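You operate a simulated robot arm through the tools that you are given. There is no shell and no other tool.

The job below is to be done with a simulated robot arm. You get a single attempt, and the scene is never put back.

TASK
Put things in order on the top of the steel bench. At the end: the orange felt dauber from the top of the steel bench stands where the brown carton (marked "CAPS") stood; the green scrub pad stands where the orange felt dauber stood; the silver ring cell is on the grey tray; the brown carton from the top of the steel bench stands where the silver ring cell stood; whatever was shut is shut again. Leave all else as you found it, and nothing knocked over.

Only the result counts: the job must be done as asked and must still hold three seconds after the hand-in. Knocking over, shifting, dropping, spilling or breaking anything else fails it. Lids that push on must go on centred and level and be pressed home; caps that screw on are set level and turned clockwise until they are tight.

THE ROBOT
A 6-joint arm with a two-finger parallel gripper, fixed in place. Base frame: the origin is at the foot of the arm, x ahead of it, y to its left, z up; the work surface is at about z = 0. Units: m, degrees, N and s.
With the tool pointing down near the work surface it reaches from about 0.16 to 0.42 m from the base axis. Its first joint turns from -66.0 to 66.0 degrees. Payload 1.57 kg.
Tool frame: the origin (TCP) lies between the finger pads and is the grasp point; the fingertips stand 0.03 m ahead of it; z points along the fingers, y is the line along which they close. Largest opening 0.08 m; finger width 0.017, thickness 0.012; the body of the gripper, 0.04 by 0.082 m, starts 0.08 m behind the TCP.
Orientation is told as [roll, pitch, yaw] about the base's x, y, z axes, in that order, counted from this pose: with the fingers straight down and closing along the base's y, the tool's x points along the base's -x, its y along +y and its z along -z.

THE INTERFACE
- The arm moves only by the tool arm_command. Its argument "moves" is a list of rows, each an object of numbers (a shift or turn left out is 0, a gripper value left out holds the last): "tx", "ty", "tz": the shift along the tool's x, y, z in m; "rx", "ry", "rz": the turn, a rotation vector about the tool's x, y, z in degrees; "hand": the finger opening in m, from 0 to 0.08. In form: [{"tx": .., "ty": .., "tz": .., "rx": .., "ry": .., "rz": .., "hand": ..}, ...]. A call has 1 to 20 rows; each row is the pose to reach, as a shift and turn from the pose commanded when the call began, along the tool's axes at that moment. A row lasts 0.2 s, in which the tool goes at most 0.05 m and 8.6 degrees; a call with a longer step from one row to the next is refused whole, and so is a gripper value outside its range. Where a pose cannot be reached the arm comes as near as it can. A force on the tool above 40 N (or 10 N above the force at the start of the call, whichever is more), or a blocked arm, ends the call early, and 0.2 s more pass. Each finger travels about 0.153 m/s and halts on what it meets, pressing with about 32 N; the grip force reading is that of the motor and also rises with nothing between the fingers. The clock runs only during rows and for 0.2 s after the last one: add rows that repeat a pose to give the fingers time. The reply holds the time, the measured pose of the TCP, the force on the tool along the base axes, the opening and the grip force, in the units named above and with some noise, with the torque about the TCP (base axes, N m) and any sound that the robot's microphone picked up, and new pictures: "show" is both (left out), scene, wrist or none.
- Cameras (640 x 400 px; columns grow to the right, rows downward): "scene" is fixed at [0.07, -0.3278, 0.4154]; the picture's right is [0.72, -0.69, 0.00], its down [-0.41, -0.43, -0.80] and it looks along [0.56, 0.58, -0.60] (base axes); focal length 303 px, centre (320, 200). "wrist" rides on the gripper at [0.072, -0.007, -0.122] in the tool frame; the picture's right is [0.09, 1.00, 0.00], its down [-0.84, 0.08, -0.54] and it looks along [-0.54, 0.05, 0.84] (tool axes); focal length 238 px, centre (320, 200). There is no depth. A picture from a camera that has moved, and an enlarged one, comes with that camera's place and axes in the base frame and with its lens. The place of the scene camera against the robot may be out by one fixed shift of up to 0.018 m in any direction.
- enlarge(camera, box): a new picture of the part [left, top, right, bottom] of that camera's present view, enlarged. It takes no simulated time.
- hand_in(): hands the job in; it is judged then, once.

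Nothing tells you positions but the pictures and the camera data. Unless the task says otherwise, let go and move clear before handing in.

The tools are called after ">>>" as name(argument=value, ...) on one line, values as JSON. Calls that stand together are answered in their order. arm_command: Moves the arm, as the interface text tells. Its arguments: {"type":"object","properties":{"moves":{"type":"array","items":{"type":"object","properties":{"tx":{"type":"number"},"ty":{"type":"number"},"tz":{"type":"number"},"rx":{"type":"number"},"ry":{"type":"number"},"rz":{"type":"number"},"hand":{"type":"number"}}}},"show":{"type":"string","enum":["both","scene","wrist","none"]}},"required":["moves"]} The other tools are called the same way: enlarge (camera, box) takes an enlarged picture of a part of a camera's view; hand_in () hands the job in.

At the start:

```text
time_s: 0.0
tcp_pos: [0.2833, 0.0072, 0.2249]
orientation: [0.1, 0.1, 0.0]
force: [-0.7, 0.0, -0.9]
moment: [0.01, 0.0, 0.0]
gripper_width: 0.0801
grip_force: 0.0
```

scene: 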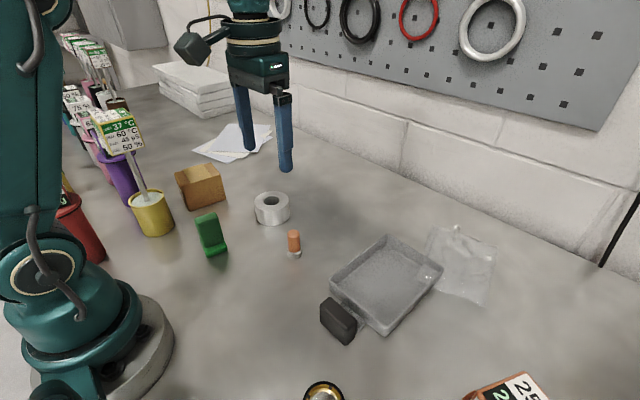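
wrist: 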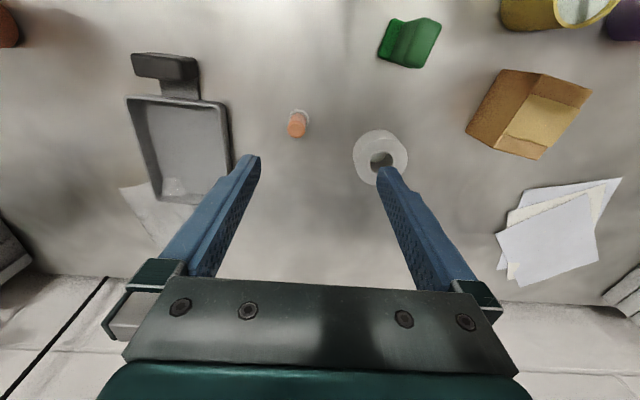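

I see a steel bench with a brown carton, a silver ring, an orange dauber, a green scrub pad and a grey tray. I'll look closer before I move anything.

>>> enlarge(camera="scene", box=[160, 140, 340, 270])

>>> enlarge(camera="scene", box=[270, 200, 510, 400])

>>> enlarge(camera="wrist", box=[340, 0, 640, 200])

>>> enlarge(camera="wrist", box=[80, 30, 330, 210])

```text
3.08 times, centred on (250, 205) of scene
camera zoom: at [0.07, -0.3278, 0.4154], right [0.72, -0.69, 0.0], down [-0.41, -0.43, -0.8], along [0.56, 0.58, -0.6], focal length 932 px, centre (535, 185)
```

zoom: 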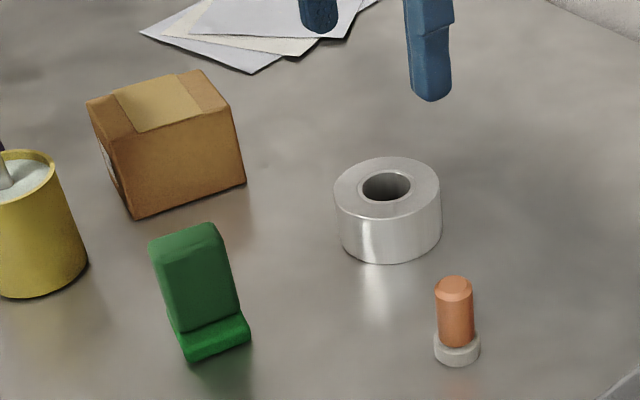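

```text
2.00 times, centred on (390, 300) of scene
camera zoom: at [0.07, -0.3278, 0.4154], right [0.72, -0.69, 0.0], down [-0.41, -0.43, -0.8], along [0.56, 0.58, -0.6], focal length 606 px, centre (180, 0)
```

zoom: 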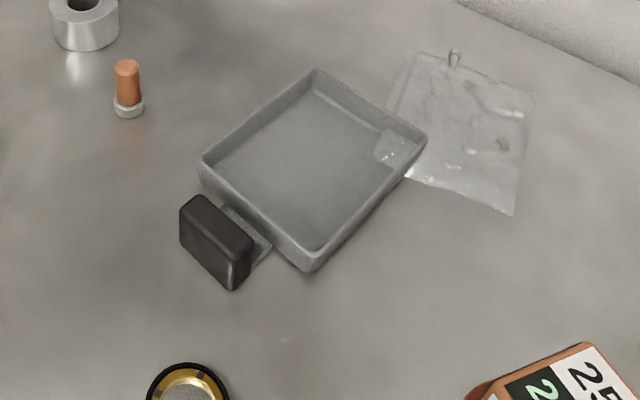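

```text
2.00 times, centred on (490, 100) of wrist
camera zoom: at [0.2103, 0.0021, 0.3474], right [-0.09, 1.0, 0.0], down [0.84, 0.08, 0.54], along [0.54, 0.05, -0.84], focal length 477 px, centre (-20, 400)
```

zoom: 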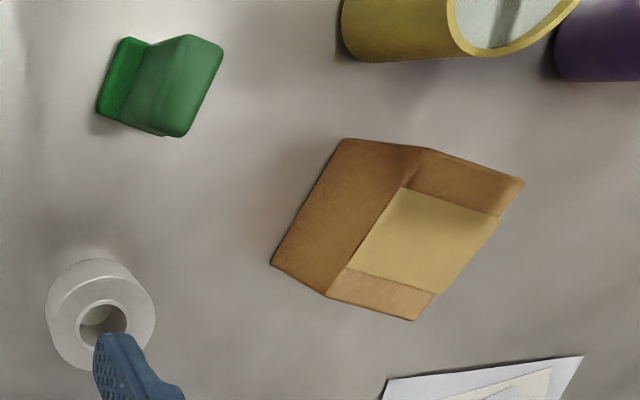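

```text
2.22 times, centred on (205, 120) of wrist
camera zoom: at [0.2103, 0.0021, 0.3474], right [-0.09, 1.0, 0.0], down [0.84, 0.08, 0.54], along [0.54, 0.05, -0.84], focal length 530 px, centre (576, 378)
```

zoom: 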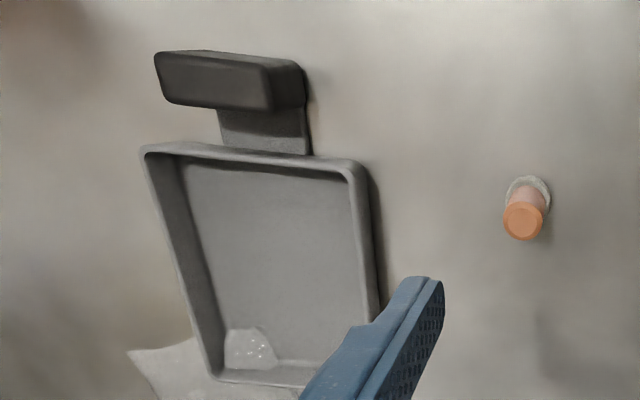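

The carton, ring, pad, dauber and tray are all visible. My rough positions are ring (0.335, 0.10), dauber (0.295, -0.02), tray (0.36, -0.18), pad (0.20, 0.10) and carton (0.26, 0.26). I'll move the wrist camera back and to the left to measure the ring, carton and pad more accurately.

>>> arm_command(moves=[{"tx": 0.022, "ty": 0.031, "tz": 0.0}, {"tx": 0.044, "ty": 0.062, "tz": 0.0}, {"tx": 0.0633, "ty": 0.0928, "tz": 0.0}, {"tx": 0.0633, "ty": 0.0928, "tz": 0.0}], show="both")

```text
time_s: 1.0
tcp_pos: [0.2185, 0.0996, 0.2274]
orientation: [-0.1, 0.0, -0.1]
force: [-0.1, 0.4, 0.2]
moment: [0.0, -0.02, -0.01]
gripper_width: 0.0801
grip_force: 0.0
camera wrist: at [0.1471, 0.0941, 0.3492], right [-0.09, 1.0, 0.0], down [0.84, 0.08, 0.54], along [0.54, 0.05, -0.84], focal length 238 px, centre (320, 200)
```

scene: 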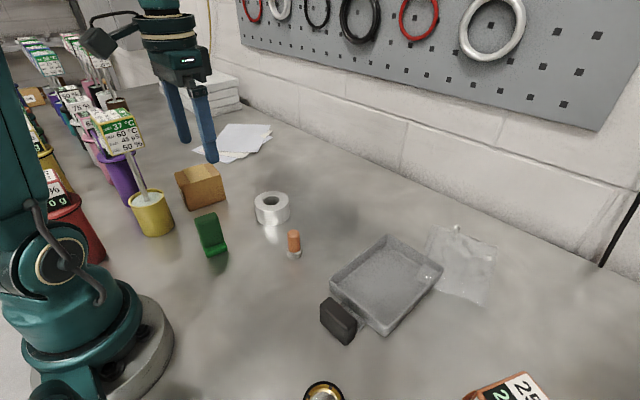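
wrist: 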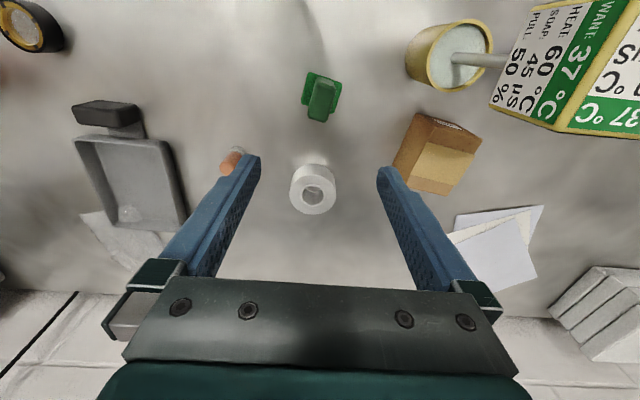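

>>> enlarge(camera="wrist", box=[260, 60, 500, 220])

>>> enlarge(camera="wrist", box=[40, 80, 280, 240])

>>> enlarge(camera="wrist", box=[270, 140, 360, 230])

>>> enlarge(camera="wrist", box=[380, 100, 500, 200])

>>> enlarge(camera="wrist", box=[280, 50, 360, 130])

```text
2.50 times, centred on (380, 140) of wrist
camera zoom: at [0.1471, 0.0941, 0.3492], right [-0.09, 1.0, 0.0], down [0.84, 0.08, 0.54], along [0.54, 0.05, -0.84], focal length 596 px, centre (170, 350)
```

zoom: 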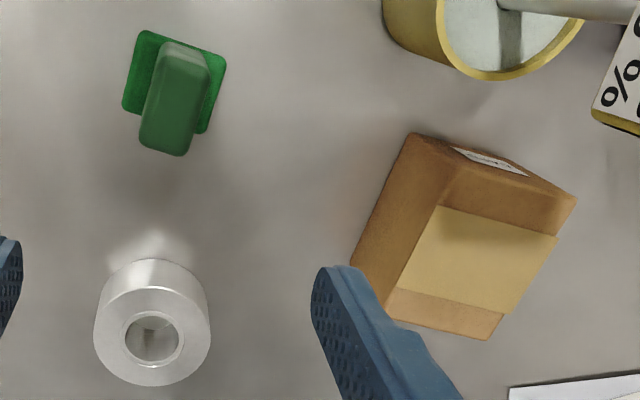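

```text
2.50 times, centred on (160, 160) of wrist
camera zoom: at [0.1471, 0.0941, 0.3492], right [-0.09, 1.0, 0.0], down [0.84, 0.08, 0.54], along [0.54, 0.05, -0.84], focal length 596 px, centre (720, 300)
```

zoom: 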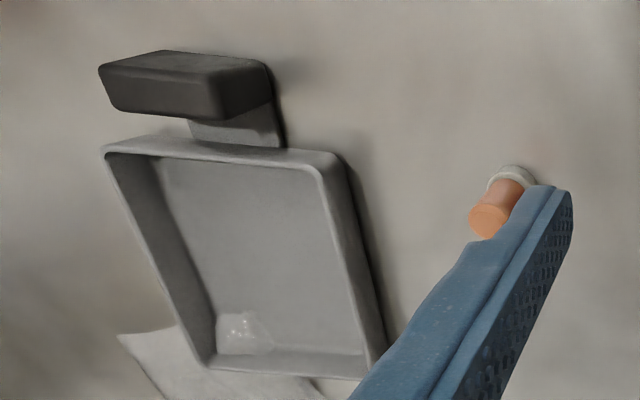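

```text
4.44 times, centred on (315, 185) of wrist
camera zoom: at [0.1471, 0.0941, 0.3492], right [-0.09, 1.0, 0.0], down [0.84, 0.08, 0.54], along [0.54, 0.05, -0.84], focal length 1059 px, centre (342, 267)
```

zoom: 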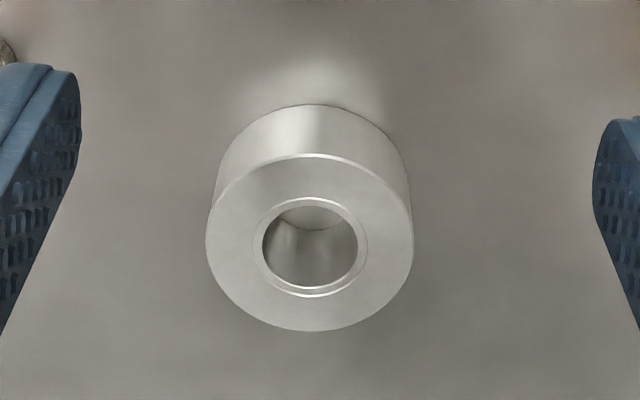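

```text
4.00 times, centred on (440, 150) of wrist
camera zoom: at [0.1471, 0.0941, 0.3492], right [-0.09, 1.0, 0.0], down [0.84, 0.08, 0.54], along [0.54, 0.05, -0.84], focal length 953 px, centre (-160, 400)
```

zoom: 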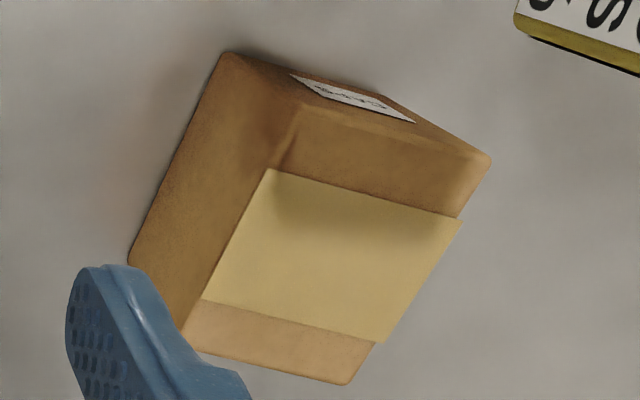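

```text
5.00 times, centred on (320, 90) of wrist
camera zoom: at [0.1471, 0.0941, 0.3492], right [-0.09, 1.0, 0.0], down [0.84, 0.08, 0.54], along [0.54, 0.05, -0.84], focal length 1192 px, centre (320, 750)
```

zoom: 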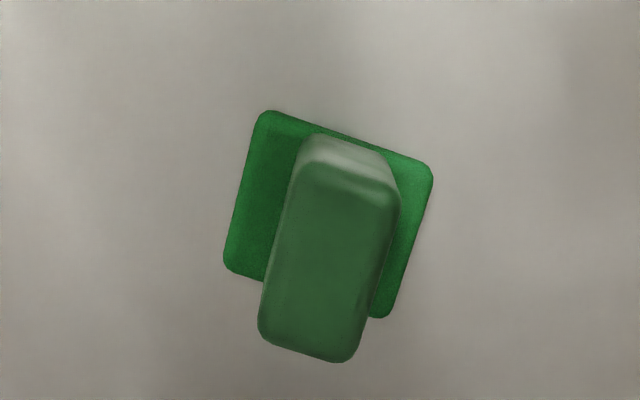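

The ring is near (0.338, 0.101), about 0.07 across and 0.04 high. The carton is centred near (0.260, 0.262), about 0.08 by 0.066. The sign on the yellow pot may be close to where the gripper camera ends up during the carton grasp, so I'll check that and the tray contents next.

>>> enlarge(camera="scene", box=[60, 90, 220, 250])

>>> enlarge(camera="wrist", box=[390, 0, 640, 150])

>>> enlarge(camera="scene", box=[380, 210, 510, 310])

```text
2.50 times, centred on (140, 170) of scene
camera zoom: at [0.07, -0.3277, 0.4154], right [0.72, -0.69, 0.0], down [-0.41, -0.43, -0.8], along [0.56, 0.58, -0.6], focal length 758 px, centre (770, 275)
```

zoom: 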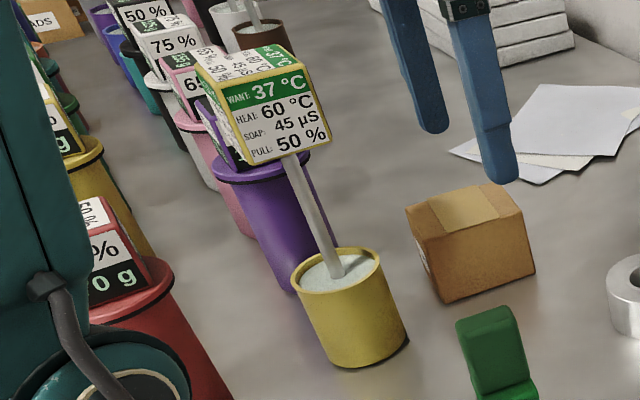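

```text
2.56 times, centred on (515, 75) of wrist
camera zoom: at [0.1471, 0.0941, 0.3492], right [-0.09, 1.0, 0.0], down [0.84, 0.08, 0.54], along [0.54, 0.05, -0.84], focal length 610 px, centre (-179, 520)
```

zoom: 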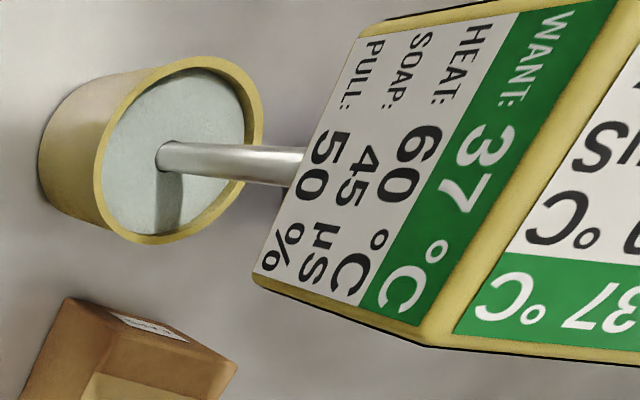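

```text
4.00 times, centred on (445, 260) of scene
camera zoom: at [0.07, -0.3277, 0.4154], right [0.72, -0.69, 0.0], down [-0.41, -0.43, -0.8], along [0.56, 0.58, -0.6], focal length 1212 px, centre (-180, -40)
```

zoom: 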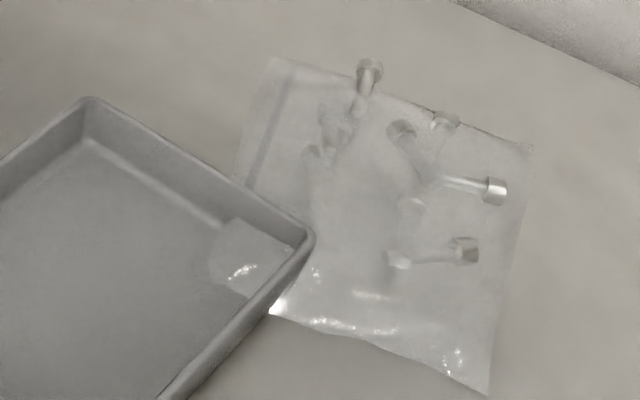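

The sign on the yellow pot occupies roughly x 0.09–0.175, y 0.21–0.27, z 0.18–0.235. For the carton I'll turn the gripper so the camera sits on the far side. Next I'll look at the tray and dauber from closer.

>>> arm_command(moves=[{"tx": -0.0035, "ty": -0.043}, {"tx": -0.007, "ty": -0.086}, {"tx": -0.0105, "ty": -0.129}, {"tx": -0.014, "ty": -0.172}, {"tx": -0.0175, "ty": -0.215}, {"tx": -0.0215, "ty": -0.25}, {"tx": -0.0215, "ty": -0.25}], show="both")

```text
time_s: 2.6
tcp_pos: [0.2421, -0.1474, 0.2233]
orientation: [0.0, 0.0, 0.0]
force: [0.2, 0.3, 0.0]
moment: [-0.01, 0.0, 0.02]
gripper_width: 0.08
grip_force: 0.1
camera wrist: at [0.1701, -0.1538, 0.3461], right [-0.09, 1.0, 0.0], down [0.84, 0.08, 0.54], along [0.54, 0.05, -0.84], focal length 238 px, centre (320, 200)
```

scene: 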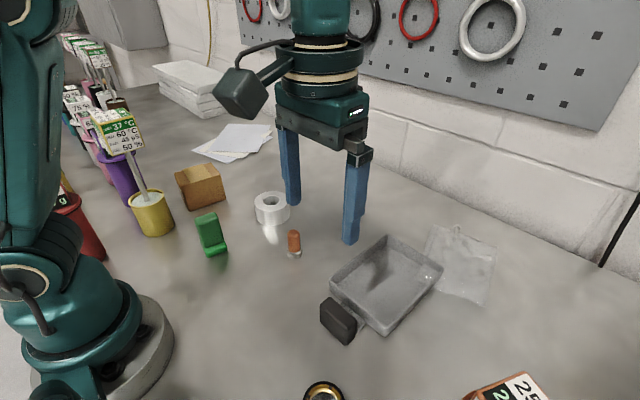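
wrist: 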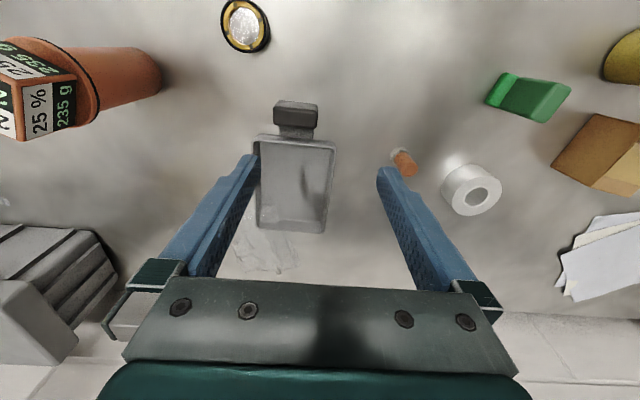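

>>> enlarge(camera="wrist", box=[230, 90, 360, 250])

>>> enlarge(camera="wrist", box=[360, 120, 440, 200])

>>> enlarge(camera="scene", box=[270, 210, 470, 360])

```text
2.50 times, centred on (295, 170) of wrist
camera zoom: at [0.1701, -0.1538, 0.3461], right [-0.09, 1.0, 0.0], down [0.84, 0.08, 0.54], along [0.54, 0.05, -0.84], focal length 596 px, centre (382, 275)
```

zoom: 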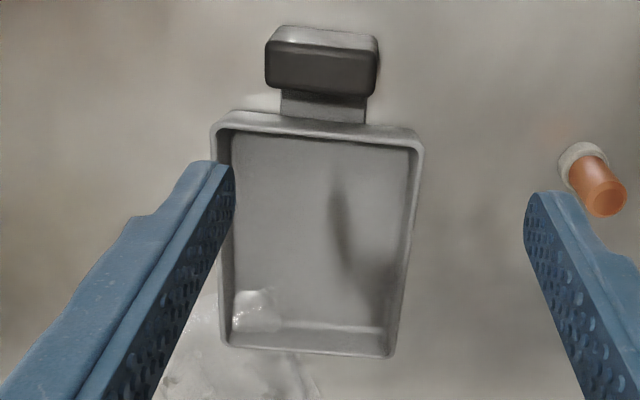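

```text
5.00 times, centred on (400, 160) of wrist
camera zoom: at [0.1701, -0.1538, 0.3461], right [-0.09, 1.0, 0.0], down [0.84, 0.08, 0.54], along [0.54, 0.05, -0.84], focal length 1192 px, centre (-80, 400)
```

zoom: 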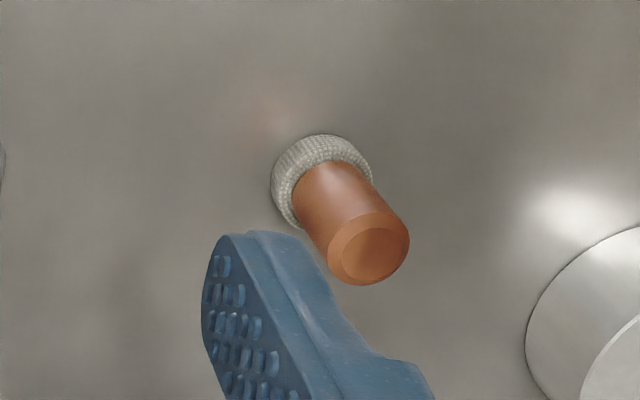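

```text
2.67 times, centred on (370, 285) of scene
camera zoom: at [0.07, -0.3278, 0.4154], right [0.72, -0.69, 0.0], down [-0.41, -0.43, -0.8], along [0.56, 0.58, -0.6], focal length 808 px, centre (187, -27)
```

zoom: 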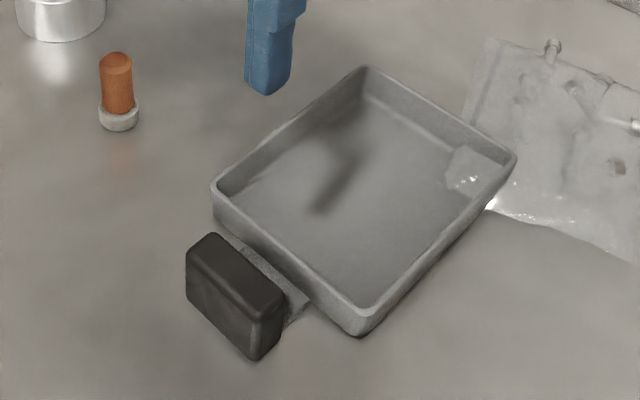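

The tray spans about x 0.287–0.447, y -0.24 to -0.12, with a bag corner inside its far corner that I'll avoid. The dauber is at about (0.2965, -0.0205) and 0.06 high. Next I'll go above the ring with the gripper turned 90° so the fingers close along x, which leaves room inside the tray.

>>> arm_command(moves=[{"tx": -0.00872, "ty": 0.02255, "tz": 0.0066, "rz": -8.18}, {"tx": -0.01744, "ty": 0.0451, "tz": 0.0132, "rz": -16.36}, {"tx": -0.02616, "ty": 0.06765, "tz": 0.0198, "rz": -24.54}, {"tx": -0.03488, "ty": 0.0902, "tz": 0.0264, "rz": -32.72}, {"tx": -0.0436, "ty": 0.11275, "tz": 0.033, "rz": -40.9}, {"tx": -0.05232, "ty": 0.1353, "tz": 0.0396, "rz": -49.1}, {"tx": -0.06104, "ty": 0.15785, "tz": 0.0462, "rz": -57.3}, {"tx": -0.06976, "ty": 0.1804, "tz": 0.0528, "rz": -65.5}, {"tx": -0.07848, "ty": 0.20295, "tz": 0.0594, "rz": -73.7}, {"tx": -0.0872, "ty": 0.2255, "tz": 0.066, "rz": -81.9}, {"tx": -0.096, "ty": 0.2484, "tz": 0.073, "rz": -90}, {"tx": -0.096, "ty": 0.2484, "tz": 0.073, "rz": -90}], show="both")

```text
time_s: 5.2
tcp_pos: [0.3335, 0.0976, 0.1527]
orientation: [0.0, 0.0, 90.1]
force: [-0.7, 0.0, -0.5]
moment: [0.0, -0.03, 0.03]
gripper_width: 0.0801
grip_force: 0.1
camera wrist: at [0.3407, 0.0264, 0.2752], right [-1.0, -0.09, 0.0], down [-0.08, 0.84, 0.54], along [-0.05, 0.54, -0.84], focal length 238 px, centre (320, 200)
```

scene: 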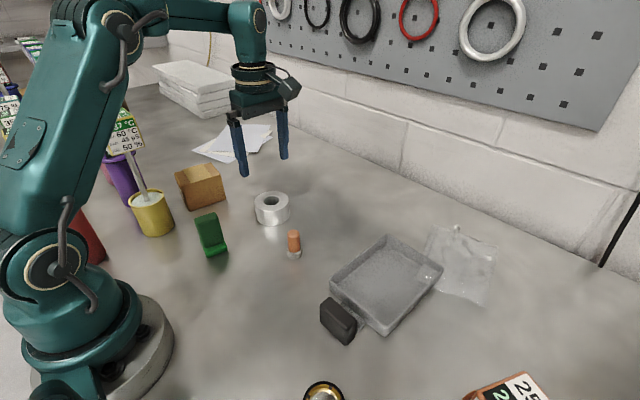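
wrist: 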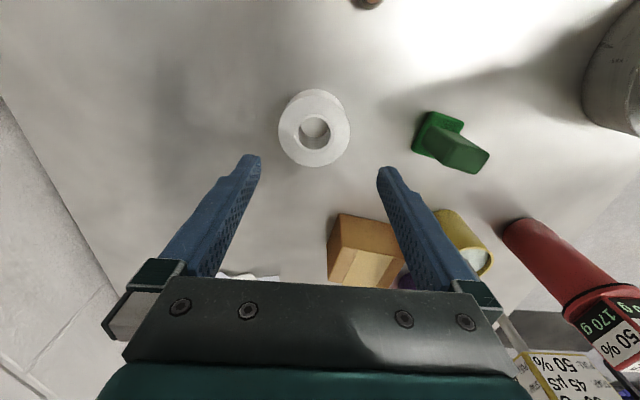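

The gripper is above the ring, which sits slightly above centre in the wrist view. I'll hold for a moment to see how noisy the pose reading is, then measure the ring from here.

>>> arm_command(moves=[{"tx": 0}, {"tx": 0}], show="none")

>>> arm_command(moves=[{"tx": 0}], show="none")

>>> enlarge(camera="wrist", box=[260, 70, 380, 190])

```text
time_s: 5.8
tcp_pos: [0.3347, 0.0971, 0.1548]
orientation: [0.1, 0.1, 89.9]
force: [1.2, -0.3, 0.3]
moment: [0.0, -0.03, 0.0]
gripper_width: 0.0802
grip_force: 0.0
```

```text
time_s: 6.2
tcp_pos: [0.3337, 0.0972, 0.1537]
orientation: [0.0, 0.1, 90.0]
force: [-0.1, 0.1, 0.5]
moment: [0.01, 0.0, -0.02]
gripper_width: 0.08
grip_force: 0.1
```

```text
3.33 times, centred on (320, 130) of wrist
camera zoom: at [0.3404, 0.0261, 0.2753], right [-1.0, -0.09, 0.0], down [-0.08, 0.84, 0.54], along [-0.05, 0.54, -0.84], focal length 794 px, centre (320, 433)
```

zoom: 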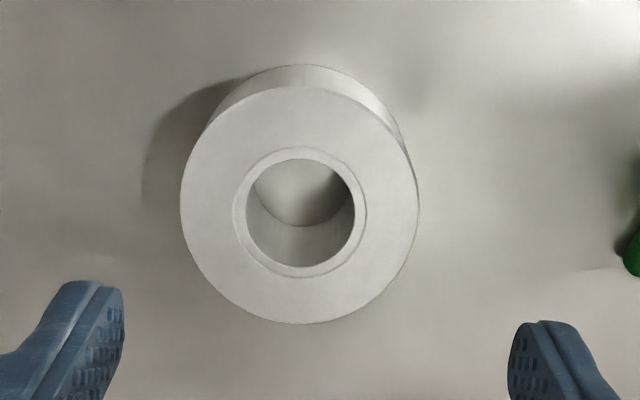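

The ring centre works out to about (0.3395, 0.1005), 0.071 across. The TCP reads about (0.334, 0.097), so I'll correct that and descend to just above the ring to check the finger alignment.

>>> arm_command(moves=[{"tx": -0.0015, "ty": -0.003, "tz": 0.03}, {"tx": -0.003, "ty": -0.0055, "tz": 0.055}, {"tx": -0.003, "ty": -0.0055, "tz": 0.07}, {"tx": -0.003, "ty": -0.0055, "tz": 0.07}, {"tx": -0.003, "ty": -0.0055, "tz": 0.07}], show="both")

>>> enlarge(camera="wrist", box=[220, 80, 420, 260])

>>> enlarge(camera="scene", box=[210, 130, 350, 260])

```text
time_s: 7.4
tcp_pos: [0.3413, 0.1022, 0.0856]
orientation: [0.0, 0.0, 90.0]
force: [-0.8, -0.1, -0.9]
moment: [0.0, 0.01, 0.01]
gripper_width: 0.0801
grip_force: 0.0
camera wrist: at [0.3479, 0.0303, 0.2057], right [-1.0, -0.09, 0.0], down [-0.08, 0.84, 0.54], along [-0.05, 0.54, -0.84], focal length 238 px, centre (320, 200)
```

scene: 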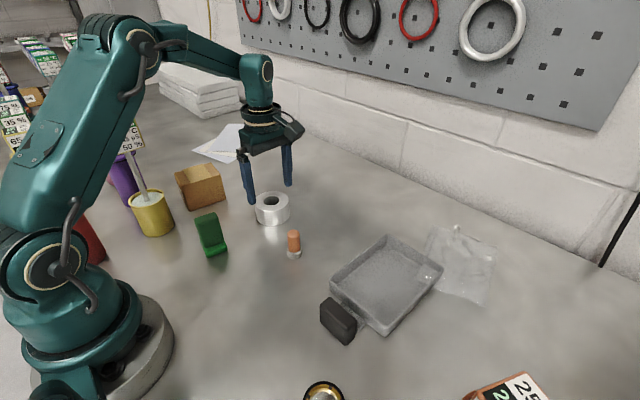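
wrist: 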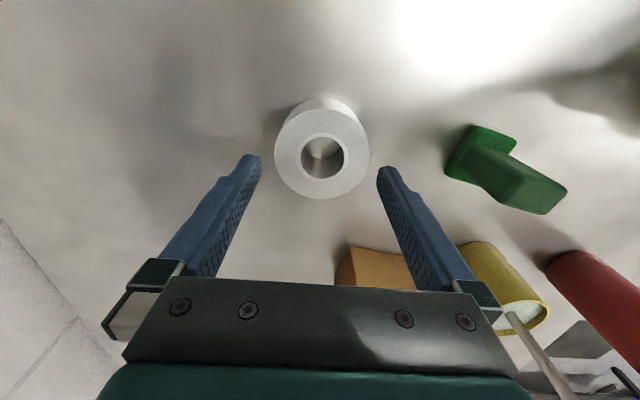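

```text
2.22 times, centred on (320, 170) of wrist
camera zoom: at [0.3479, 0.0303, 0.2057], right [-1.0, -0.09, 0.0], down [-0.08, 0.84, 0.54], along [-0.05, 0.54, -0.84], focal length 530 px, centre (320, 267)
```

zoom: 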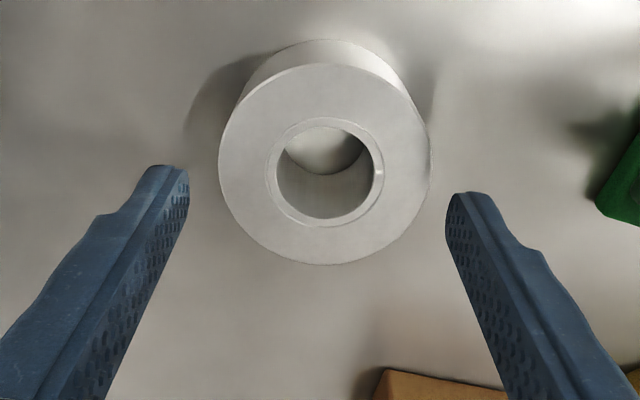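

```text
3.08 times, centred on (280, 195) of scene
camera zoom: at [0.07, -0.3278, 0.4154], right [0.72, -0.69, 0.0], down [-0.41, -0.43, -0.8], along [0.56, 0.58, -0.6], focal length 932 px, centre (443, 215)
```

zoom: 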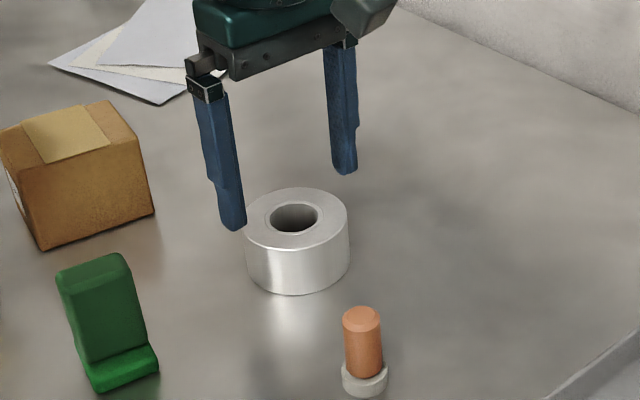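

The fingers straddle the ring with about 3–4 mm to spare on each side once I shift about 1 mm in -x and 2 mm in -y. I'll descend around the ring now.

>>> arm_command(moves=[{"tx": 0.002, "ty": 0.001, "tz": 0.008}, {"tx": 0.002, "ty": 0.001, "tz": 0.016}, {"tx": 0.002, "ty": 0.001, "tz": 0.024}, {"tx": 0.002, "ty": 0.001, "tz": 0.024}], show="both")

>>> enlarge(camera="wrist", box=[220, 80, 420, 260])

>>> enlarge(camera="scene", box=[210, 130, 350, 260])

```text
time_s: 8.4
tcp_pos: [0.3407, 0.1002, 0.0591]
orientation: [0.0, 0.0, 89.9]
force: [-0.4, 0.1, -0.2]
moment: [-0.01, 0.03, -0.01]
gripper_width: 0.0801
grip_force: 0.2
camera wrist: at [0.3466, 0.029, 0.181], right [-1.0, -0.09, 0.0], down [-0.08, 0.84, 0.54], along [-0.05, 0.54, -0.84], focal length 238 px, centre (320, 200)
```

scene: 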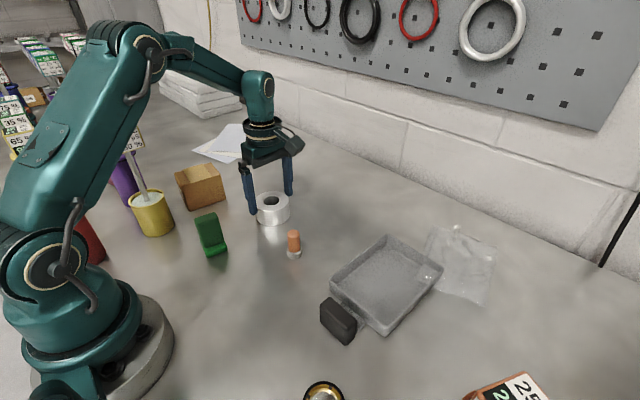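
wrist: 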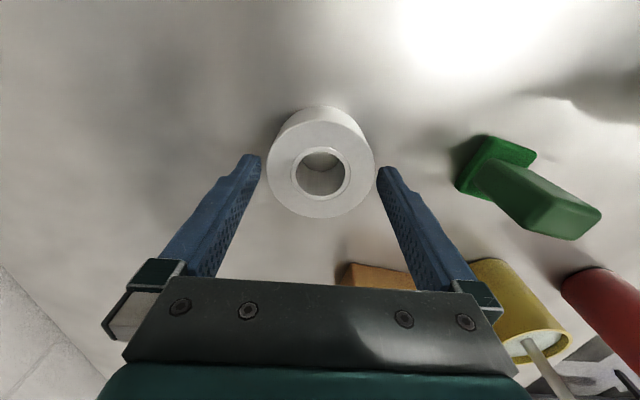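

```text
2.22 times, centred on (320, 170) of wrist
camera zoom: at [0.3466, 0.029, 0.181], right [-1.0, -0.09, 0.0], down [-0.08, 0.84, 0.54], along [-0.05, 0.54, -0.84], focal length 530 px, centre (320, 267)
```

zoom: 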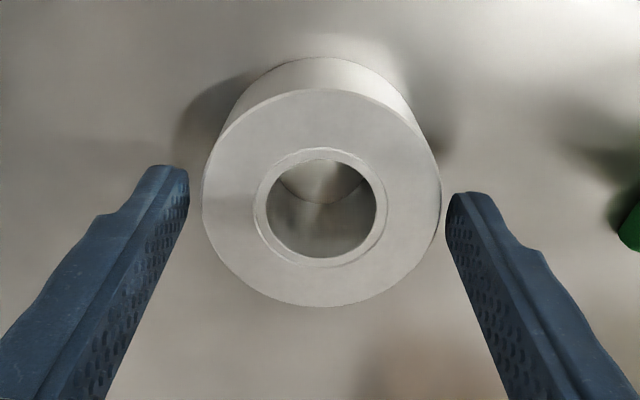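

```text
3.08 times, centred on (280, 195) of scene
camera zoom: at [0.07, -0.3278, 0.4154], right [0.72, -0.69, 0.0], down [-0.41, -0.43, -0.8], along [0.56, 0.58, -0.6], focal length 932 px, centre (443, 215)
```

zoom: 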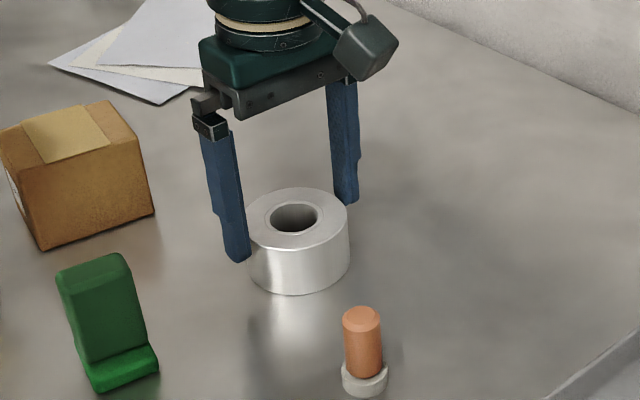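

The ring is centred between the fingers and the tips are already below its top edge. I'll go down to grasp height and close.

>>> arm_command(moves=[{"tz": 0.008}, {"tz": 0.016}, {"tz": 0.0235}, {"tz": 0.0235}, {"tz": 0.0235, "hand": 0.05}, {"tz": 0.0235, "hand": 0.05}, {"tz": 0.0235, "hand": 0.05}], show="both")

```text
time_s: 10.0
tcp_pos: [0.3412, 0.1002, 0.0362]
orientation: [0.0, 0.0, 89.9]
force: [-0.4, -0.3, 0.1]
moment: [-0.01, 0.08, 0.03]
gripper_width: 0.0704
grip_force: 32.1
camera wrist: at [0.3478, 0.0283, 0.1571], right [-1.0, -0.09, 0.0], down [-0.08, 0.84, 0.54], along [-0.05, 0.54, -0.84], focal length 238 px, centre (320, 200)
```

scene: 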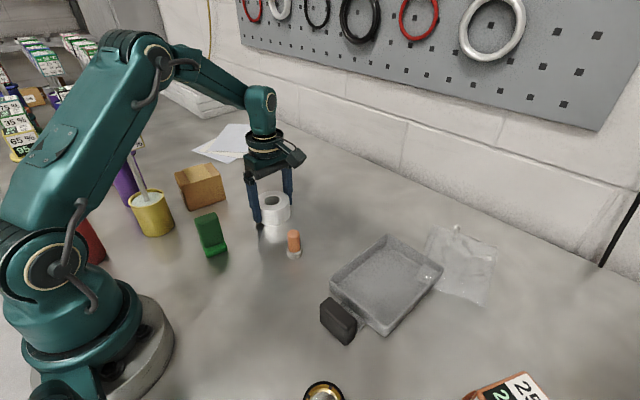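
wrist: 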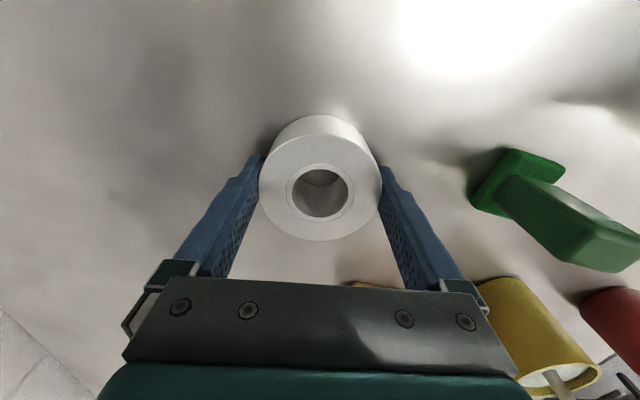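

The ring is gripped at a width of 0.0704. I'll lift it straight up and watch the force.

>>> arm_command(moves=[{"tz": -0.01}, {"tz": -0.03}, {"tz": -0.06}, {"tz": -0.09}, {"tz": -0.09}], show="both")

```text
time_s: 11.2
tcp_pos: [0.3413, 0.0996, 0.1252]
orientation: [0.0, 0.0, 90.0]
force: [0.3, -0.7, -2.1]
moment: [0.01, 0.04, 0.0]
gripper_width: 0.0706
grip_force: 32.2
camera wrist: at [0.3477, 0.0286, 0.246], right [-1.0, -0.09, 0.0], down [-0.08, 0.84, 0.54], along [-0.05, 0.54, -0.84], focal length 238 px, centre (320, 200)
```

scene: 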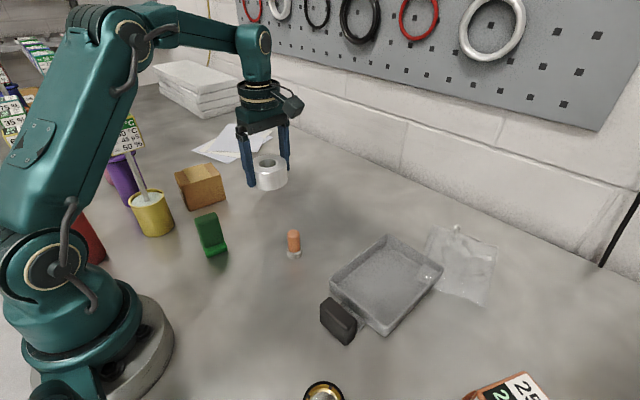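
wrist: 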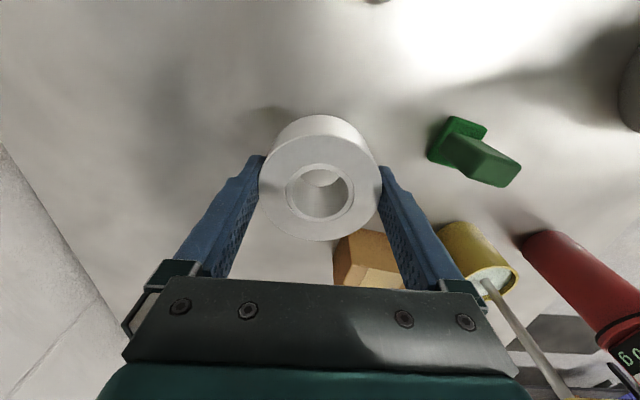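

The ring is held securely. I'll carry it at height over to the tray, aiming for about (0.355, -0.178).

>>> arm_command(moves=[{"tx": 0.02, "ty": -0.001}, {"tx": 0.05, "ty": -0.003}, {"tx": 0.085, "ty": -0.005}, {"tx": 0.12, "ty": -0.007}, {"tx": 0.155, "ty": -0.008}, {"tx": 0.19, "ty": -0.01}, {"tx": 0.225, "ty": -0.012}, {"tx": 0.255, "ty": -0.0137}, {"tx": 0.2776, "ty": -0.0137}, {"tx": 0.2776, "ty": -0.0137}, {"tx": 0.2776, "ty": -0.0137}], show="both")

>>> enlarge(camera="wrist", box=[200, 60, 440, 280])

>>> enlarge(camera="scene", box=[290, 160, 490, 360])

```text
time_s: 13.6
tcp_pos: [0.3536, -0.1774, 0.123]
orientation: [0.1, 0.1, 90.0]
force: [0.1, -0.5, -2.0]
moment: [0.0, 0.04, 0.01]
gripper_width: 0.0704
grip_force: 31.8
camera wrist: at [0.3601, -0.2481, 0.2451], right [-1.0, -0.09, 0.0], down [-0.08, 0.84, 0.54], along [-0.05, 0.54, -0.84], focal length 238 px, centre (320, 200)
```

scene: 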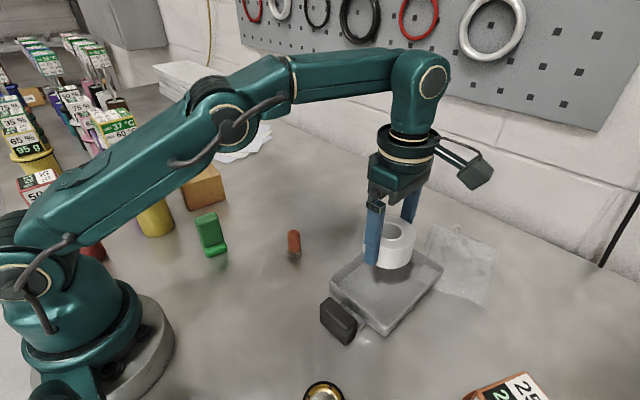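
wrist: 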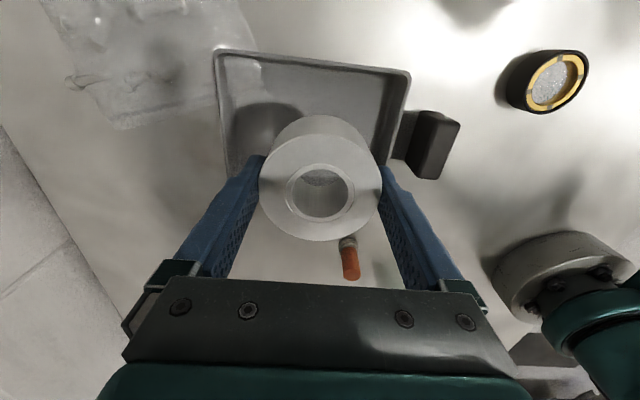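

```text
1.82 times, centred on (320, 170) of wrist
camera zoom: at [0.3601, -0.2481, 0.2451], right [-1.0, -0.09, 0.0], down [-0.08, 0.84, 0.54], along [-0.05, 0.54, -0.84], focal length 433 px, centre (320, 254)
```

zoom: 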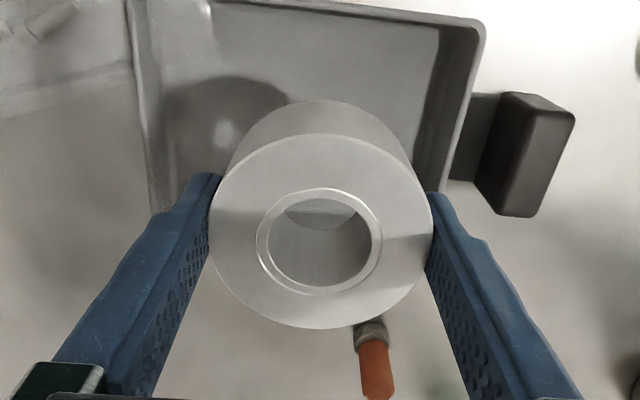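

```text
2.00 times, centred on (390, 260) of scene
camera zoom: at [0.07, -0.3278, 0.4154], right [0.72, -0.69, 0.0], down [-0.41, -0.43, -0.8], along [0.56, 0.58, -0.6], focal length 606 px, centre (180, 80)
```

zoom: 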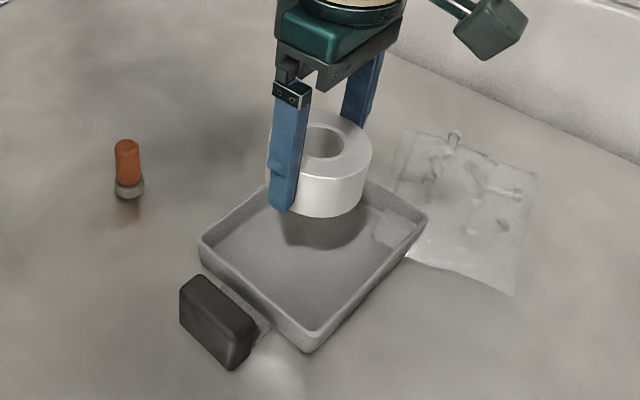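

The ring is above the tray's interior with margin on all sides. I'll lower it to just above the tray floor, then set it down in small steps.

>>> arm_command(moves=[{"tz": 0.02}, {"tz": 0.04}, {"tz": 0.06}, {"tz": 0.072}, {"tz": 0.072}], show="both")

>>> enlarge(camera="scene", box=[310, 190, 460, 350])

```text
time_s: 14.8
tcp_pos: [0.3539, -0.1764, 0.0527]
orientation: [0.0, -0.1, 90.1]
force: [-0.2, -0.6, -2.8]
moment: [-0.01, 0.01, 0.02]
gripper_width: 0.0707
grip_force: 32.1
camera wrist: at [0.3611, -0.249, 0.1743], right [-1.0, -0.09, 0.0], down [-0.08, 0.84, 0.54], along [-0.05, 0.54, -0.84], focal length 238 px, centre (320, 200)
```

scene: 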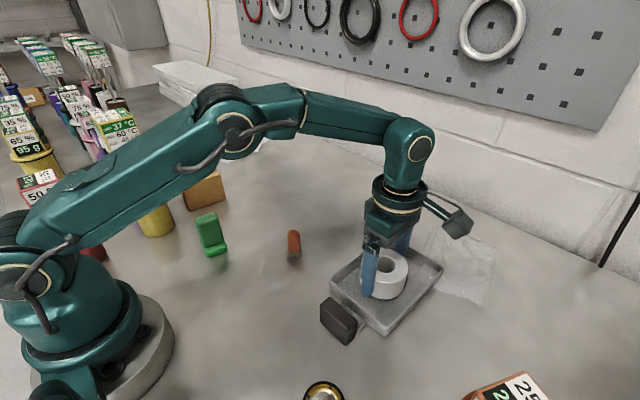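
wrist: 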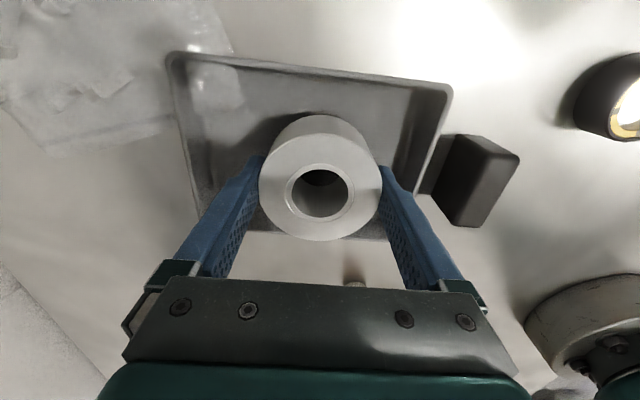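

```text
2.50 times, centred on (385, 270) of scene
camera zoom: at [0.07, -0.3278, 0.4154], right [0.72, -0.69, 0.0], down [-0.41, -0.43, -0.8], along [0.56, 0.58, -0.6], focal length 758 px, centre (158, 25)
```

zoom: 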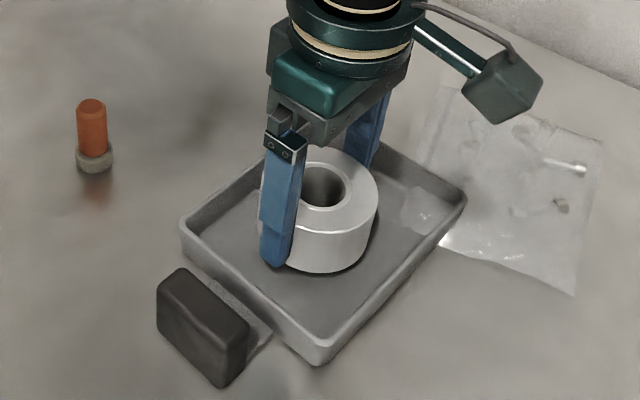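

The ring is just above the tray floor and inside the rim. I'll lower it gently and watch the force for contact.

>>> arm_command(moves=[{"tz": 0.003}, {"tz": 0.006}, {"tz": 0.008}, {"tz": 0.008}], show="none")

>>> arm_command(moves=[{"tz": 0.0015}, {"tz": 0.003}, {"tz": 0.003}], show="none")

```text
time_s: 15.8
tcp_pos: [0.3553, -0.179, 0.0447]
orientation: [0.1, -0.1, 90.1]
force: [0.7, -0.6, -2.4]
moment: [-0.01, 0.01, 0.02]
gripper_width: 0.0705
grip_force: 31.6
```

```text
time_s: 16.6
tcp_pos: [0.3561, -0.1779, 0.0412]
orientation: [0.0, 0.0, 90.0]
force: [0.1, -0.2, -3.1]
moment: [0.02, 0.04, 0.0]
gripper_width: 0.0707
grip_force: 31.8
```

>>> arm_command(moves=[{"tz": 0.001}, {"tz": 0.0015}, {"tz": 0.0015}], show="none")

```text
time_s: 17.4
tcp_pos: [0.3549, -0.1777, 0.0405]
orientation: [0.0, 0.0, 90.0]
force: [-0.6, 1.6, 4.6]
moment: [-0.04, 0.2, -0.09]
gripper_width: 0.0704
grip_force: 32.6
```

I've felt contact: the vertical force went from about -3 N to +4.6 N, so the ring rests on the tray floor. I'll open and rise clear.

>>> arm_command(moves=[{"hand": 0.074}, {"hand": 0.078}, {"hand": 0.08}, {"hand": 0.08}], show="none")

>>> arm_command(moves=[{"tz": -0.01}, {"tz": -0.025}, {"tz": -0.05}, {"tz": -0.09}, {"tz": -0.13}, {"tz": -0.13}], show="both")

```text
time_s: 18.4
tcp_pos: [0.355, -0.1785, 0.0391]
orientation: [0.0, 0.1, 90.0]
force: [0.0, -0.4, 0.7]
moment: [-0.01, 0.0, 0.03]
gripper_width: 0.0804
grip_force: 0.1
```

```text
time_s: 19.8
tcp_pos: [0.3408, -0.176, 0.1677]
orientation: [0.0, 0.0, 90.0]
force: [-0.5, 0.1, -0.9]
moment: [-0.02, -0.01, -0.02]
gripper_width: 0.08
grip_force: 0.0
out of reach, approached as far as the arm can: row 5, 6
camera wrist: at [0.3471, -0.2461, 0.2891], right [-1.0, -0.09, 0.0], down [-0.08, 0.84, 0.54], along [-0.05, 0.54, -0.84], focal length 238 px, centre (320, 200)
```

scene: 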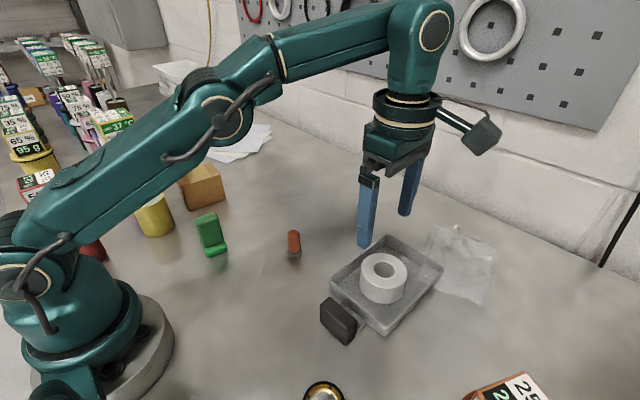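
wrist: 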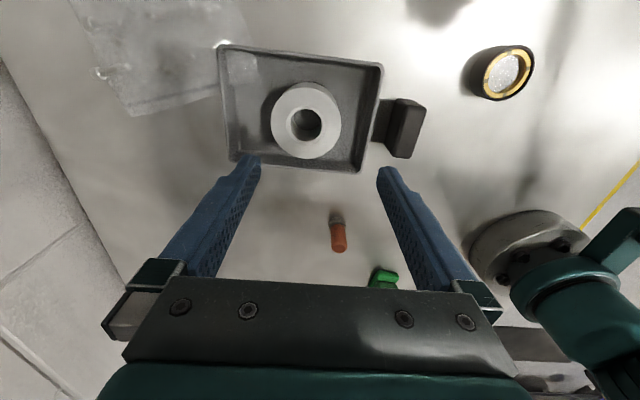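

The ring is in the tray and clear of the bag corner. Next is the carton: I'll move back over the bench while turning the gripper to about 171°, so the camera points away from the sign.

>>> arm_command(moves=[{"tx": -0.0276, "ty": 0.008, "rz": -8.1}, {"tx": -0.0552, "ty": 0.016, "rz": -16.2}, {"tx": -0.0828, "ty": 0.024, "rz": -24.3}, {"tx": -0.1104, "ty": 0.032, "rz": -32.4}, {"tx": -0.138, "ty": 0.04, "rz": -40.5}, {"tx": -0.1656, "ty": 0.046, "rz": -48.6}, {"tx": -0.1932, "ty": 0.052, "rz": -56.7}, {"tx": -0.2208, "ty": 0.058, "rz": -64.8}, {"tx": -0.2484, "ty": 0.064, "rz": -72.9}, {"tx": -0.276, "ty": 0.07, "rz": -81}, {"tx": -0.276, "ty": 0.07, "rz": -81}], show="both")

```text
time_s: 22.2
tcp_pos: [0.2693, 0.1038, 0.1645]
orientation: [0.1, 0.0, 171.1]
force: [0.1, -0.4, 0.0]
moment: [0.02, -0.03, -0.02]
gripper_width: 0.0797
grip_force: 0.0
camera wrist: at [0.3416, 0.0999, 0.2869], right [-0.06, -1.0, 0.0], down [-0.84, 0.05, 0.54], along [-0.54, 0.03, -0.84], focal length 238 px, centre (320, 200)
```

scene: 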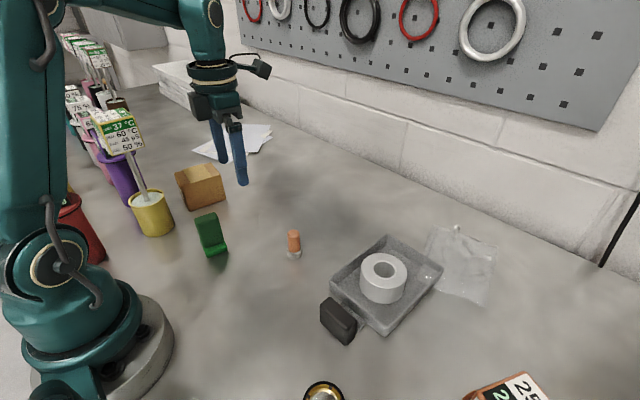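
wrist: 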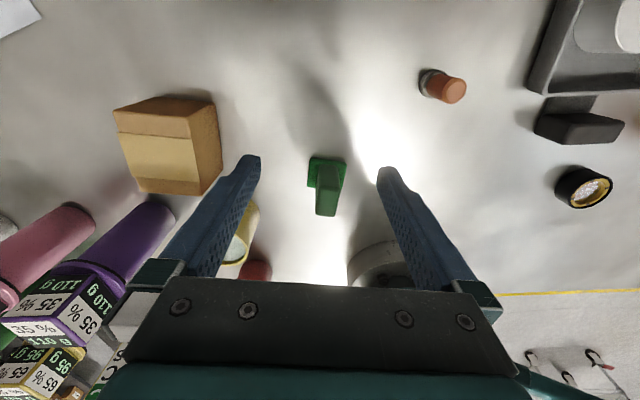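

The turn worked and the yaw reads 171°. Now I'll measure the carton from this side.

>>> enlarge(camera="wrist", box=[100, 80, 240, 210])

>>> enlarge(camera="wrist", box=[290, 60, 480, 230])

```text
3.08 times, centred on (170, 145) of wrist
camera zoom: at [0.3416, 0.0999, 0.2869], right [-0.06, -1.0, 0.0], down [-0.84, 0.05, 0.54], along [-0.54, 0.03, -0.84], focal length 733 px, centre (782, 369)
```

zoom: 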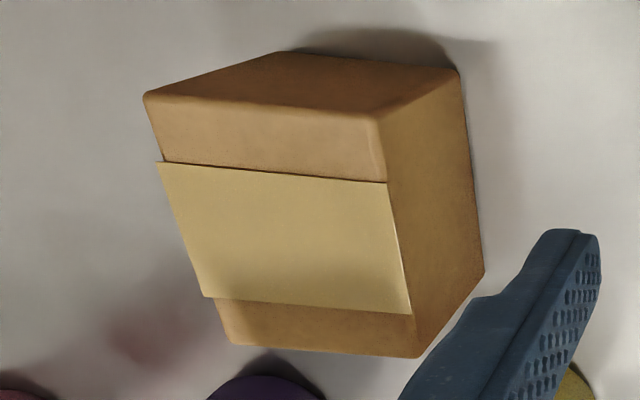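

```text
2.35 times, centred on (385, 145) of wrist
camera zoom: at [0.3416, 0.0999, 0.2869], right [-0.06, -1.0, 0.0], down [-0.84, 0.05, 0.54], along [-0.54, 0.03, -0.84], focal length 561 px, centre (167, 329)
```

zoom: 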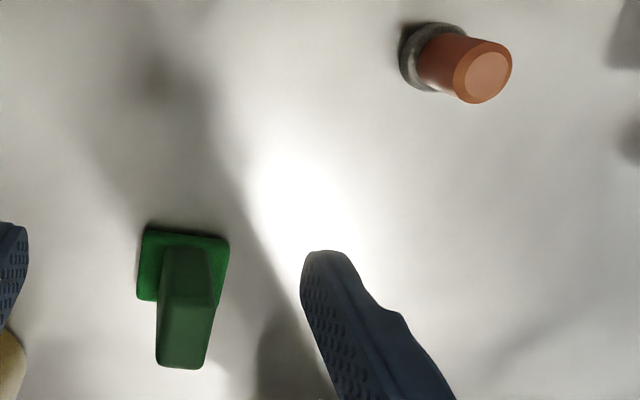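

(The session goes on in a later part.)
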